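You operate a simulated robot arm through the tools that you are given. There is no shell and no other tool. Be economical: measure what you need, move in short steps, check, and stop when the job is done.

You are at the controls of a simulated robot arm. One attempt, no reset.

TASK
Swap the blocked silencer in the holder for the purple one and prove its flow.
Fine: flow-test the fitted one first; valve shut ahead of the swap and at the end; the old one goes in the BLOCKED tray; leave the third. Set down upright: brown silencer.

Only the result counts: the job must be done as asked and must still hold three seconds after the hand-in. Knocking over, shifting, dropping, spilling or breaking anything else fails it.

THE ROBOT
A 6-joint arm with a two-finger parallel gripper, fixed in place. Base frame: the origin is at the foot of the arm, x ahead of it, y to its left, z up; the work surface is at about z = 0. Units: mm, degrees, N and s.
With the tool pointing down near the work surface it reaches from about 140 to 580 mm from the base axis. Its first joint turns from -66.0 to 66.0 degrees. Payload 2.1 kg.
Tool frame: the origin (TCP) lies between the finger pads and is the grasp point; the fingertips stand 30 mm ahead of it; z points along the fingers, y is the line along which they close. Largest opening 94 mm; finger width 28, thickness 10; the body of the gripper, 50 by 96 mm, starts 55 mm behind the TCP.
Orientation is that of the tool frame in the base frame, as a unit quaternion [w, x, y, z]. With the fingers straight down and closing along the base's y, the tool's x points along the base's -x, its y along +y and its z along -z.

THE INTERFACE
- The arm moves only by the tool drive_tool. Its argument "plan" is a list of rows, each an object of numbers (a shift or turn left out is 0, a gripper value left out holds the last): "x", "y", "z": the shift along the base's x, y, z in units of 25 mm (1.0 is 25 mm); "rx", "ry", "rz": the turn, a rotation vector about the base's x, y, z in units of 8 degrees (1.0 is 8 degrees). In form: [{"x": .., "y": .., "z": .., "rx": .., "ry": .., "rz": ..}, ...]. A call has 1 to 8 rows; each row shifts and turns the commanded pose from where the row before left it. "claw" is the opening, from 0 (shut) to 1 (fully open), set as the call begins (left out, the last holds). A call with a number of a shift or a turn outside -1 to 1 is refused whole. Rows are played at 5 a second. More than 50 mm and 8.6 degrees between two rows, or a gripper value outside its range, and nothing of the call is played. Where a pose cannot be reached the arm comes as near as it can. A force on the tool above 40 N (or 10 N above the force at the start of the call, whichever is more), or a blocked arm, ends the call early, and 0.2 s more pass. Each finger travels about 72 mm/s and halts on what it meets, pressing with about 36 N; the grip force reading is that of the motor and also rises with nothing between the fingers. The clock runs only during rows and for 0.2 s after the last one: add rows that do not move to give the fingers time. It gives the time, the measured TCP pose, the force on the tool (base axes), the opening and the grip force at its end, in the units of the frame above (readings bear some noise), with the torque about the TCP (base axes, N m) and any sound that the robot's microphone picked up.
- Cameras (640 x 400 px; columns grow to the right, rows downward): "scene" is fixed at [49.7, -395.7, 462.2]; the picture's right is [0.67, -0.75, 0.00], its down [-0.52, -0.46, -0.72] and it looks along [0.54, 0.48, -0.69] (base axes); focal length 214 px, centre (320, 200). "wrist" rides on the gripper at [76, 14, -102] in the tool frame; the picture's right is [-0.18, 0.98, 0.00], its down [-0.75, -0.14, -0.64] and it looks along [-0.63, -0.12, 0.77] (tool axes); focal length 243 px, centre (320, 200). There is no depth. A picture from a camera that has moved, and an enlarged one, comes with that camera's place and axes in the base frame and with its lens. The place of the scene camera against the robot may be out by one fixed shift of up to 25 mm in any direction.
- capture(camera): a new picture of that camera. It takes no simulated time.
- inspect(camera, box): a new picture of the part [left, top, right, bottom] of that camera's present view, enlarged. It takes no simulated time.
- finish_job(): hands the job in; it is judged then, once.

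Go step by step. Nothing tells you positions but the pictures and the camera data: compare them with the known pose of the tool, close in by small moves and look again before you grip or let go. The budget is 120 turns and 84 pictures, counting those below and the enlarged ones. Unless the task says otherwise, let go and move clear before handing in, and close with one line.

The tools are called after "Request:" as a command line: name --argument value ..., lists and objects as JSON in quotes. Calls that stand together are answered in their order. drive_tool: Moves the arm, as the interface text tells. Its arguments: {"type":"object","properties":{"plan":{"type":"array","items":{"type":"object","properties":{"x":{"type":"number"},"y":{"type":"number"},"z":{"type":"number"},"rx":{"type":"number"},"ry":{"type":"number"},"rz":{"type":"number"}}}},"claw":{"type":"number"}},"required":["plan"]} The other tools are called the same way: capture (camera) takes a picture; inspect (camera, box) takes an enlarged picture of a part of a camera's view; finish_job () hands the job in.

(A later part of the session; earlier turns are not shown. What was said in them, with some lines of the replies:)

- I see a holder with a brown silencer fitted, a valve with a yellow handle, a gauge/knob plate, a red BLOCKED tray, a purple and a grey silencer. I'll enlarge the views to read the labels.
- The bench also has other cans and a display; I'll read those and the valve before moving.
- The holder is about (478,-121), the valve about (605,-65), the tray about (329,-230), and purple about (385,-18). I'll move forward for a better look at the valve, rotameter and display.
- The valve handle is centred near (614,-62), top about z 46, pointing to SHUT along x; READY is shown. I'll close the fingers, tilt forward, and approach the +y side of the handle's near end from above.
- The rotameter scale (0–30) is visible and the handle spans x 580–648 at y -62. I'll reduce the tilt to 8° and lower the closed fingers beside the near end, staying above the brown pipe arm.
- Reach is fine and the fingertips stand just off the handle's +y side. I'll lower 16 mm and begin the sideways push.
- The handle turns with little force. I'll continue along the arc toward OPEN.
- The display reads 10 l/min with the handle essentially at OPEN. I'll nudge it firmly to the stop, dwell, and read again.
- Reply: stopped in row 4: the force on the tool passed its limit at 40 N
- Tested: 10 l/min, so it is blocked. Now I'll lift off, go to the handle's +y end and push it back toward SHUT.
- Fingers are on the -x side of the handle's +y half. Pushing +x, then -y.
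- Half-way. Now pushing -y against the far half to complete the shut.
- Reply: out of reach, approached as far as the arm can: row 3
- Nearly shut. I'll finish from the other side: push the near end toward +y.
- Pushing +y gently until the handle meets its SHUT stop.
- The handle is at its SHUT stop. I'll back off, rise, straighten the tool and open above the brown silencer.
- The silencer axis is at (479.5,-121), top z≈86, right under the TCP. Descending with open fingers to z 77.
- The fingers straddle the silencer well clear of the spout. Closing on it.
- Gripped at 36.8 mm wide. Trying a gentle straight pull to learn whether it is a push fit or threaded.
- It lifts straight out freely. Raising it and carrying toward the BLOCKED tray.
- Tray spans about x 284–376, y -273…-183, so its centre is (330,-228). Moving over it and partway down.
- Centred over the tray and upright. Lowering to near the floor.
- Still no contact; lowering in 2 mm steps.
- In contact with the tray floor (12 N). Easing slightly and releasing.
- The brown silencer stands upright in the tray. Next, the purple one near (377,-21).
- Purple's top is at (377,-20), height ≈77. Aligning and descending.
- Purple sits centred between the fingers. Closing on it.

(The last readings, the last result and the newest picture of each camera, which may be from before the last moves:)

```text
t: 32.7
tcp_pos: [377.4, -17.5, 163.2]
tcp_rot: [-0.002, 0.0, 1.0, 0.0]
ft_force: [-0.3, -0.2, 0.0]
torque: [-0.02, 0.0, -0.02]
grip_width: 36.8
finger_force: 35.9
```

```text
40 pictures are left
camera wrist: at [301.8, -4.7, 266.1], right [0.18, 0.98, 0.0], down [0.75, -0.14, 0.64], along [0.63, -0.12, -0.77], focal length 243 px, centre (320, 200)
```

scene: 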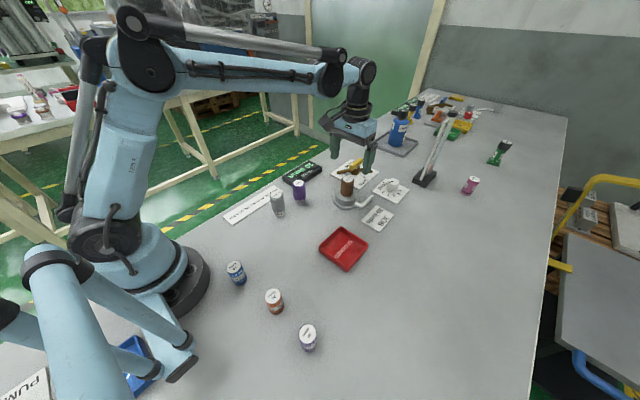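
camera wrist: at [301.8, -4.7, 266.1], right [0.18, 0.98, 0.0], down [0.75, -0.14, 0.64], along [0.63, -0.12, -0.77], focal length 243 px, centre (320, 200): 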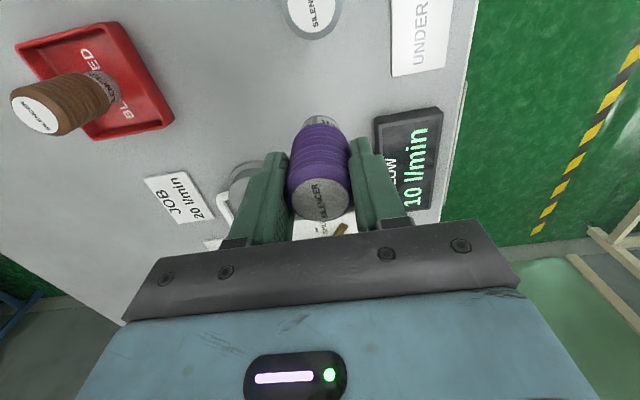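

Purple is gripped and lifted. Carrying it above the holder.

Request:
drive_tool --plan '[{"x": 0.82, "y": -0.82}, {"x": 0.82, "y": -0.82}, {"x": 0.82, "y": -0.82}, {"x": 0.82, "y": -0.82}, {"x": 0.8, "y": -0.8}, {"z": -0.8}, {"z": -0.6}, {}]'

Request:
inspect --camera "scene" --box '[300, 150, 400, 220]'

Request:
inspect --camera "wrist" --box '[240, 60, 400, 240]'

```text
t: 34.5
tcp_pos: [480.0, -119.5, 127.1]
tcp_rot: [-0.002, 0.001, 1.0, 0.0]
ft_force: [0.0, 0.8, -1.0]
torque: [-0.02, -0.01, 0.01]
grip_width: 36.7
finger_force: 35.9
```

```text
5.71 times, centred on (350, 185) of scene
camera zoom: at [49.7, -395.7, 462.2], right [0.67, -0.75, 0.0], down [-0.52, -0.46, -0.72], along [0.54, 0.48, -0.69], focal length 1226 px, centre (149, 286)
```

zoom: 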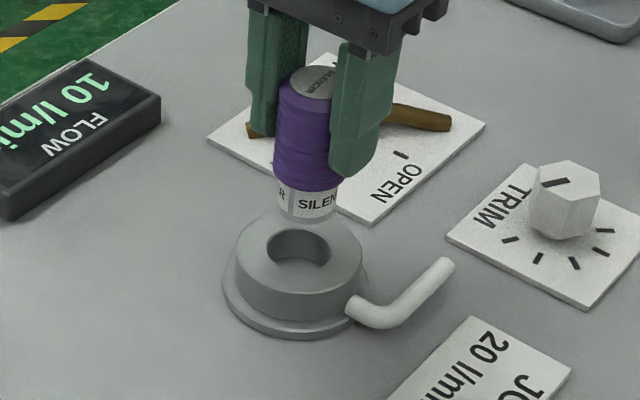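

```text
2.22 times, centred on (320, 150) of wrist
camera zoom: at [404.1, -106.6, 229.9], right [0.18, 0.98, 0.0], down [0.75, -0.14, 0.64], along [0.63, -0.12, -0.77], focal length 539 px, centre (320, 311)
```

zoom: 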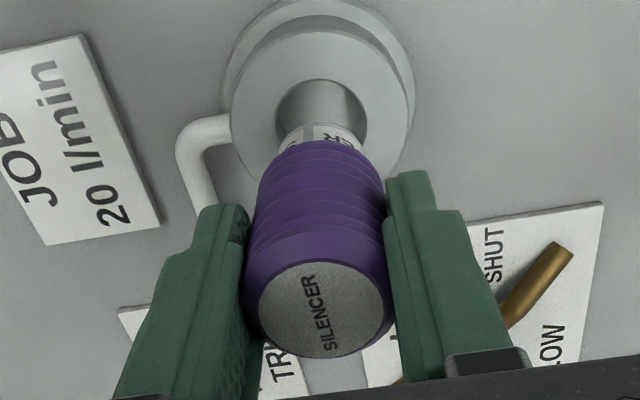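

Stub looks aligned with the hole. Lowering to just inside the mouth and checking the force.

Request:
drive_tool --plan '[{"z": -0.5}, {"z": -0.3}, {"z": -0.2}, {"z": -0.2}, {}]'

Request:
inspect --camera "scene" --box '[300, 150, 400, 220]'

```text
t: 35.7
tcp_pos: [480.6, -120.2, 96.0]
tcp_rot: [0.0, 0.0, 1.0, 0.0]
ft_force: [0.5, 0.0, -0.8]
torque: [0.02, 0.0, -0.05]
grip_width: 36.7
finger_force: 36.4
```

```text
5.71 times, centred on (350, 185) of scene
camera zoom: at [49.7, -395.7, 462.2], right [0.67, -0.75, 0.0], down [-0.52, -0.46, -0.72], along [0.54, 0.48, -0.69], focal length 1226 px, centre (149, 286)
```

zoom: 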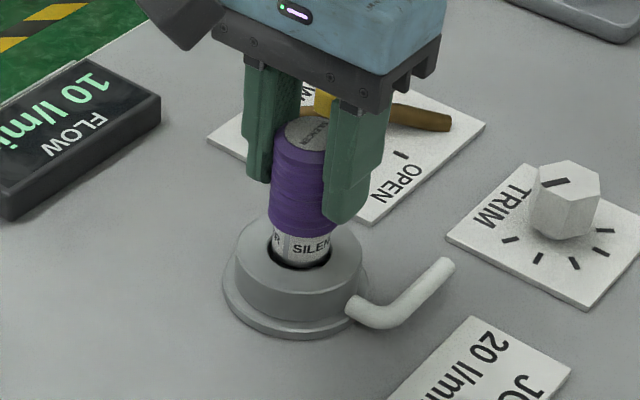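

Entering the hole cleanly with no force. Continuing to the seat.

Request:
drive_tool --plan '[{"z": -0.3}, {"z": -0.2}, {"z": -0.15}, {"z": -0.08}, {"z": -0.06}, {}]'

Request:
inspect --camera "scene" --box '[300, 150, 400, 220]'

```text
t: 37.1
tcp_pos: [479.5, -120.9, 76.5]
tcp_rot: [0.0, 0.0, 1.0, 0.001]
ft_force: [0.6, 3.8, 10.3]
torque: [0.21, 0.01, -0.03]
grip_width: 36.6
finger_force: 36.3
```

```text
5.71 times, centred on (350, 185) of scene
camera zoom: at [49.7, -395.7, 462.2], right [0.67, -0.75, 0.0], down [-0.52, -0.46, -0.72], along [0.54, 0.48, -0.69], focal length 1226 px, centre (149, 286)
```

zoom: 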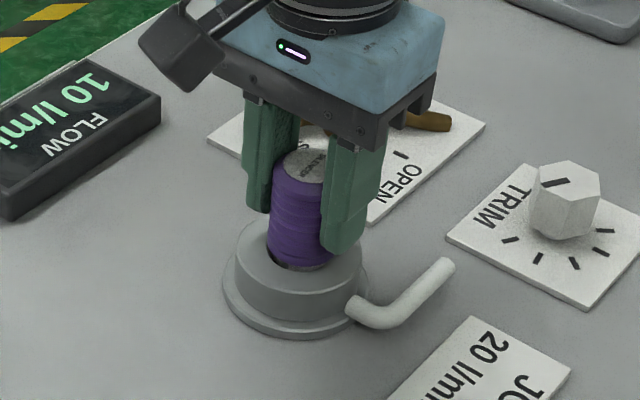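

10 N contact at the same height the old one sat. Pressing a touch more to be sure it is seated.

Request:
drive_tool --plan '[{"z": -0.06}, {"z": -0.06}, {}]'

Request:
inspect --camera "scene" --box '[330, 165, 370, 205]'

```text
t: 37.9
tcp_pos: [480.2, -121.0, 73.6]
tcp_rot: [-0.001, 0.0, 1.0, -0.001]
ft_force: [-3.8, 4.8, 18.3]
torque: [0.31, 0.17, -0.01]
grip_width: 36.8
finger_force: 35.7
```

```text
10.00 times, centred on (350, 185) of scene
camera zoom: at [49.6, -395.7, 462.3], right [0.67, -0.75, 0.0], down [-0.52, -0.46, -0.72], along [0.54, 0.48, -0.69], focal length 2145 px, centre (20, 350)
```

zoom: 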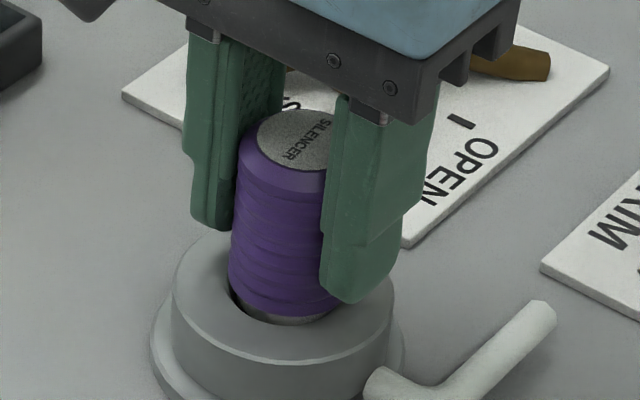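

Its top edge now matches where the old one's top was, so it is seated. Relieving the load and releasing.

Request:
drive_tool --plan '[{"z": 0.08}, {}]'

Request:
drive_tool --claw 0.8 --plan '[{}, {}, {}, {}]'

Request:
inspect --camera "scene" --box '[330, 165, 370, 205]'

```text
t: 38.5
tcp_pos: [479.3, -122.1, 75.2]
tcp_rot: [0.0, 0.001, 1.0, 0.0]
ft_force: [0.6, 0.0, -1.1]
torque: [-0.01, 0.01, 0.02]
grip_width: 37.0
finger_force: 35.4
```

```text
t: 39.5
tcp_pos: [479.5, -121.6, 74.9]
tcp_rot: [-0.001, -0.001, 1.0, 0.0]
ft_force: [-0.3, 0.6, 0.3]
torque: [0.01, 0.04, -0.01]
grip_width: 75.4
finger_force: 0.0
```

```text
10.00 times, centred on (350, 185) of scene
camera zoom: at [49.7, -395.7, 462.2], right [0.67, -0.75, 0.0], down [-0.52, -0.46, -0.72], along [0.54, 0.48, -0.69], focal length 2145 px, centre (20, 350)
```

zoom: 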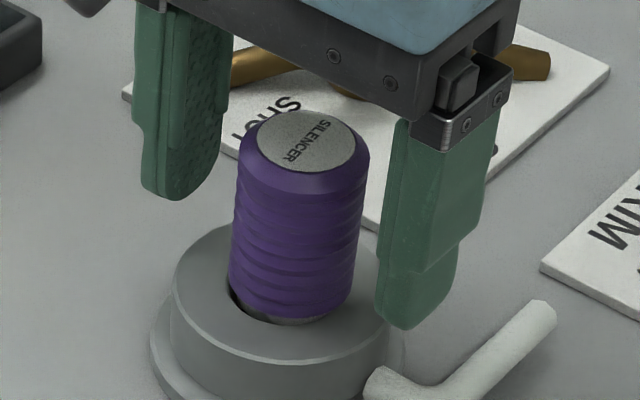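

Seated upright. Rising, closing the fingers and returning to the valve's +y side start point.

Request:
drive_tool --plan '[{"z": 0.8}, {"z": 1}, {"z": 1}, {"z": 0.8}]'

Request:
drive_tool --claw 0 --plan '[{"x": 0.7, "y": 0.7, "ry": -0.5}, {"x": 0.7, "y": 0.7, "ry": -0.4}, {"x": 0.7, "y": 0.7}, {"x": 0.7, "y": 0.7}, {"x": 0.6, "y": 0.62}, {"x": 0.44}]'

Request:
capture --camera "scene"

Request:
inspect --camera "scene" --box '[270, 130, 430, 230]'

```text
t: 40.5
tcp_pos: [480.8, -120.3, 166.5]
tcp_rot: [-0.001, 0.0, 1.0, 0.0]
ft_force: [-0.3, -0.1, -0.5]
torque: [0.0, 0.01, 0.01]
grip_width: 75.0
finger_force: 0.1
```

```text
t: 41.9
tcp_pos: [576.2, -35.0, 166.1]
tcp_rot: [0.064, 0.0, 0.998, 0.0]
ft_force: [-0.4, 0.4, -0.5]
torque: [0.0, -0.01, -0.03]
grip_width: 0.2
finger_force: 32.8
```

```text
33 pictures are left
```

scene: 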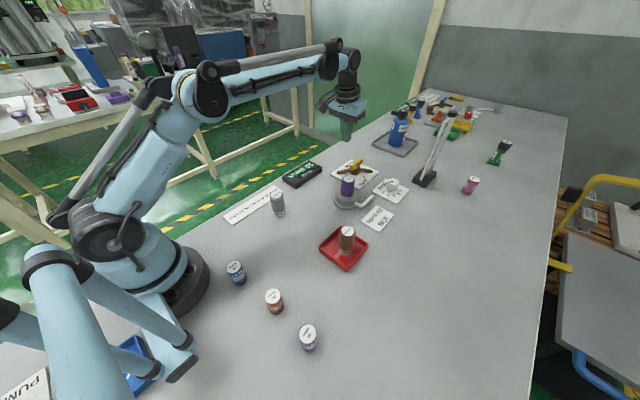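

```text
4.00 times, centred on (350, 180) of scene
camera zoom: at [49.7, -395.7, 462.2], right [0.67, -0.75, 0.0], down [-0.52, -0.46, -0.72], along [0.54, 0.48, -0.69], focal length 858 px, centre (200, 280)
```

zoom: 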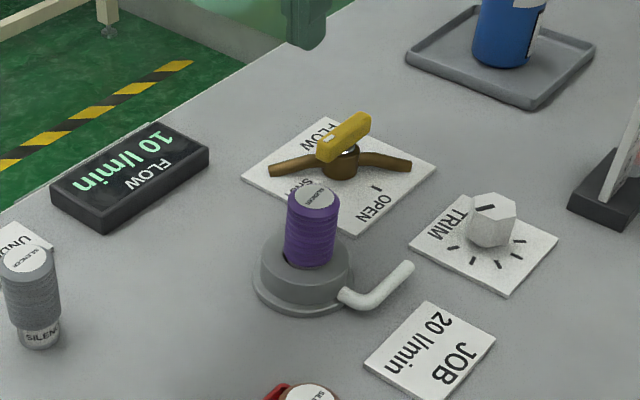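

Valve is still at SHUT and purple is seated. Lowering beside the handle and opening it as before.

Request:
drive_tool --plan '[{"z": -0.9}, {"z": -0.9}, {"z": -0.9}, {"z": -0.7}, {"z": -0.52}]'

Request:
drive_tool --plan '[{"y": -0.35}, {"y": -0.4}, {"x": 0.1, "y": -0.4}, {"x": 0.1, "y": -0.4}, {"x": 0.15, "y": -0.4}, {"x": 0.15}, {"x": 0.1}]'

Request:
inspect --camera "scene" --box '[270, 130, 430, 230]'

Request:
capture --camera "wrist"

```text
t: 43.1
tcp_pos: [575.9, -36.2, 64.3]
tcp_rot: [0.062, 0.0, 0.998, 0.001]
ft_force: [-0.5, -0.8, 0.0]
torque: [0.01, -0.02, 0.03]
grip_width: 0.1
finger_force: 32.9
```

```text
t: 44.7
tcp_pos: [589.6, -83.9, 67.3]
tcp_rot: [0.059, 0.001, 0.998, 0.0]
ft_force: [-20.7, -1.0, -1.7]
torque: [-0.04, 0.66, 0.0]
grip_width: 0.0
finger_force: 33.0
```

```text
4.00 times, centred on (350, 180) of scene
camera zoom: at [49.7, -395.7, 462.2], right [0.67, -0.75, 0.0], down [-0.52, -0.46, -0.72], along [0.54, 0.48, -0.69], focal length 858 px, centre (200, 280)
```

zoom: 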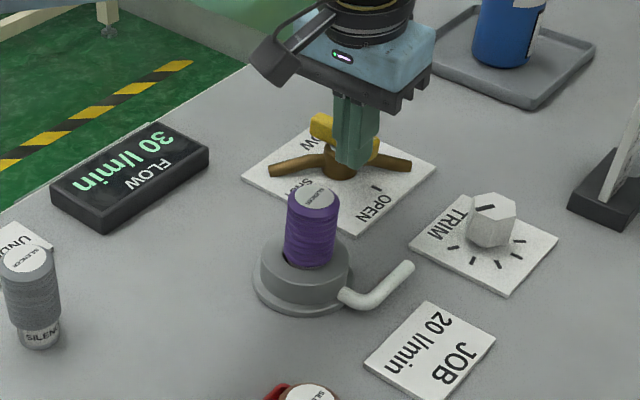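

```text
30 pictures are left
camera wrist: at [502.1, -71.9, 161.5], right [0.18, 0.98, 0.02], down [0.67, -0.14, 0.73], along [0.72, -0.12, -0.69], focal length 243 px, centre (320, 200)
```

wrist: 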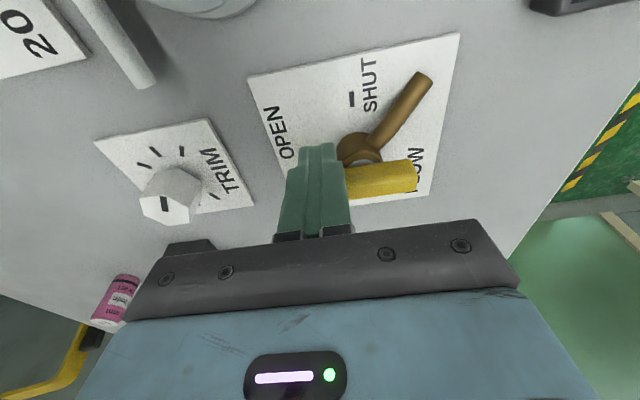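

The purple one flows 30 l/min, above the 20 limit. Brief dwell while backing off, then moving to the handle's +y end to shut.

Request:
drive_tool --plan '[{"x": -0.4}, {"z": 0.7}, {"z": 0.5, "y": 0.5}, {"y": 0.8}, {"y": 0.7}, {"z": -0.6}, {"z": -0.6}]'

Request:
drive_tool --plan '[{"x": 0.4}, {"x": 0.4}, {"x": 0.4, "y": 0.1}, {"x": 0.2}, {"x": 0.2, "y": -0.1}, {"y": -0.25}, {"y": -0.15}]'

Request:
capture --camera "wrist"

```text
t: 46.3
tcp_pos: [583.5, -34.3, 69.0]
tcp_rot: [0.062, 0.001, 0.998, 0.0]
ft_force: [0.4, -1.4, -0.8]
torque: [-0.01, 0.01, -0.02]
grip_width: 0.0
finger_force: 32.8
```

```text
t: 47.9
tcp_pos: [620.2, -42.8, 68.7]
tcp_rot: [0.063, -0.001, 0.998, 0.0]
ft_force: [3.1, 5.9, -1.2]
torque: [0.18, -0.07, 0.04]
grip_width: 0.0
finger_force: 33.4
```

```text
29 pictures are left
camera wrist: at [531.7, -29.9, 161.1], right [0.18, 0.98, 0.03], down [0.67, -0.14, 0.73], along [0.72, -0.12, -0.68], focal length 243 px, centre (320, 200)
```

wrist: 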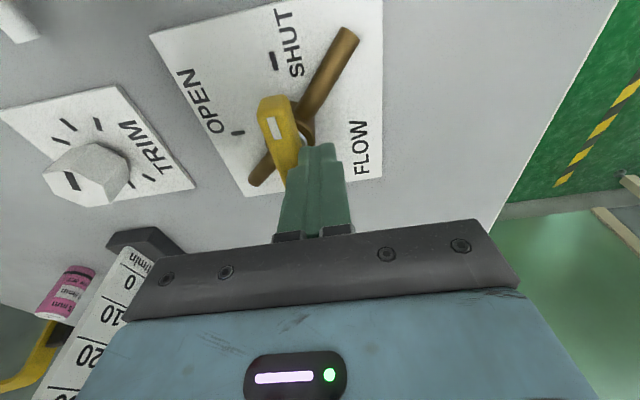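

Same state as before, nearly shut. Finishing from the near end's -y side.

Request:
drive_tool --plan '[{"x": -0.2, "y": 0.3}, {"z": 0.7}, {"z": 0.6, "x": -0.5, "y": -0.6}, {"x": -0.6, "y": -0.9}, {"x": -0.4, "y": -0.9}, {"y": -0.3}, {"z": -0.7}, {"z": -0.6}]'

Request:
drive_tool --plan '[{"y": 0.4}, {"y": 0.35}, {"y": 0.2}, {"y": 0.15}, {"y": 0.1}, {"y": 0.05}]'

Request:
drive_tool --plan '[{"y": -0.4}, {"z": 1}, {"z": 1}, {"z": 1}, {"z": 1}, {"x": -1, "z": 0.5}, {"x": -1, "z": 0.5}, {"x": -1, "z": 0.5}]'

Request:
capture --camera "wrist"

Request:
inspect --camera "scene" --box '[240, 130, 440, 270]'

```text
t: 49.7
tcp_pos: [577.7, -105.6, 68.4]
tcp_rot: [0.063, 0.0, 0.998, -0.001]
ft_force: [0.0, 0.6, -0.3]
torque: [-0.01, -0.04, -0.01]
grip_width: 0.0
finger_force: 33.1
```

```text
t: 51.1
tcp_pos: [578.2, -77.1, 69.6]
tcp_rot: [0.063, 0.003, 0.998, -0.003]
ft_force: [6.1, -23.7, 8.9]
torque: [-0.34, -0.23, -0.42]
grip_width: 0.0
finger_force: 33.1
```

```text
t: 52.9
tcp_pos: [503.2, -85.2, 207.7]
tcp_rot: [0.062, 0.0, 0.998, -0.001]
ft_force: [-0.5, -0.6, 0.1]
torque: [-0.01, -0.01, -0.02]
grip_width: 0.0
finger_force: 33.4
```

```text
28 pictures are left
camera wrist: at [414.3, -71.3, 300.2], right [0.18, 0.98, 0.02], down [0.67, -0.14, 0.73], along [0.72, -0.12, -0.68], focal length 243 px, centre (320, 200)
```

wrist: 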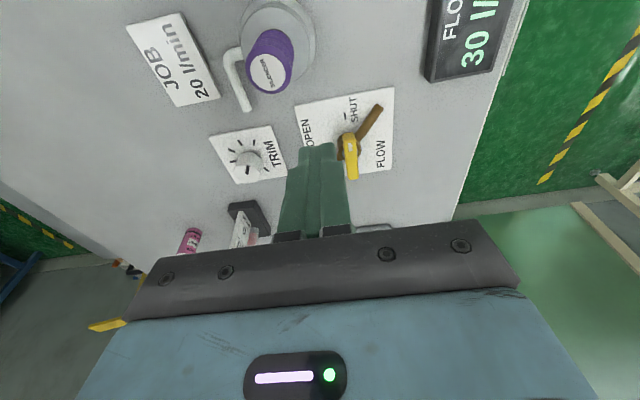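

```text
2.86 times, centred on (340, 200) of scene
camera zoom: at [49.7, -395.7, 462.2], right [0.67, -0.75, 0.0], down [-0.52, -0.46, -0.72], along [0.54, 0.48, -0.69], focal length 613 px, centre (263, 200)
```

zoom: 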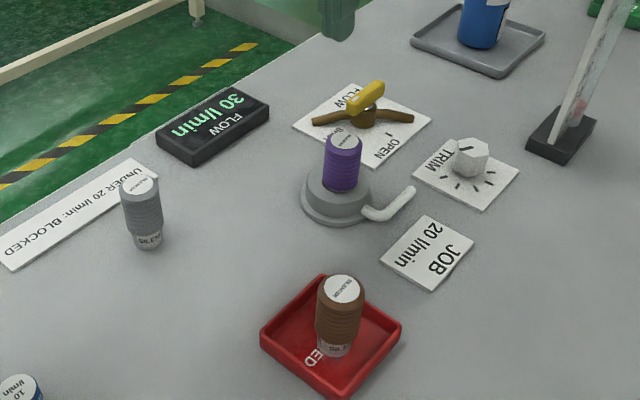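

Valve shut and arm clear. One enlarged check of the handle angle and rotameter float.

Request:
inspect --camera "scene" --box '[325, 145, 405, 205]'

Request:
inspect --camera "scene" --box '[400, 110, 480, 200]'

```text
6.67 times, centred on (365, 175) of scene
camera zoom: at [49.7, -395.7, 462.2], right [0.67, -0.75, 0.0], down [-0.52, -0.46, -0.72], along [0.54, 0.48, -0.69], focal length 1430 px, centre (20, 367)
```

zoom: 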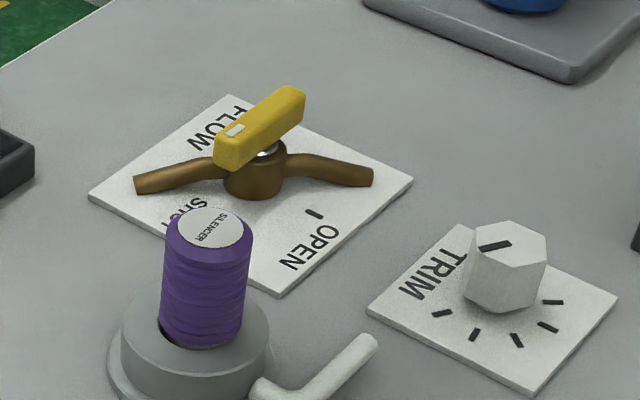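

```text
4.44 times, centred on (440, 155) of scene
camera zoom: at [49.7, -395.7, 462.2], right [0.67, -0.75, 0.0], down [-0.52, -0.46, -0.72], along [0.54, 0.48, -0.69], focal length 953 px, centre (-213, 400)
```

zoom: 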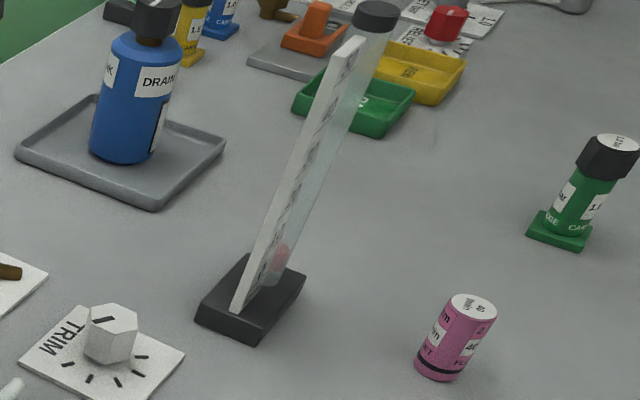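

The handle is exactly as at the start (SHUT), the rotameter float is at zero, purple is seated, and brown is upright in the tray. Handing in.

Request:
finish_job

```text
The job is handed in.
```

The blocked brown silencer (10 l/min on test) now stands upright in the BLOCKED tray. The purple one is fitted and tested at 30 l/min, above the 20 l/min limit. The valve was shut before the swap and again at the end, and the grey silencer was left alone.
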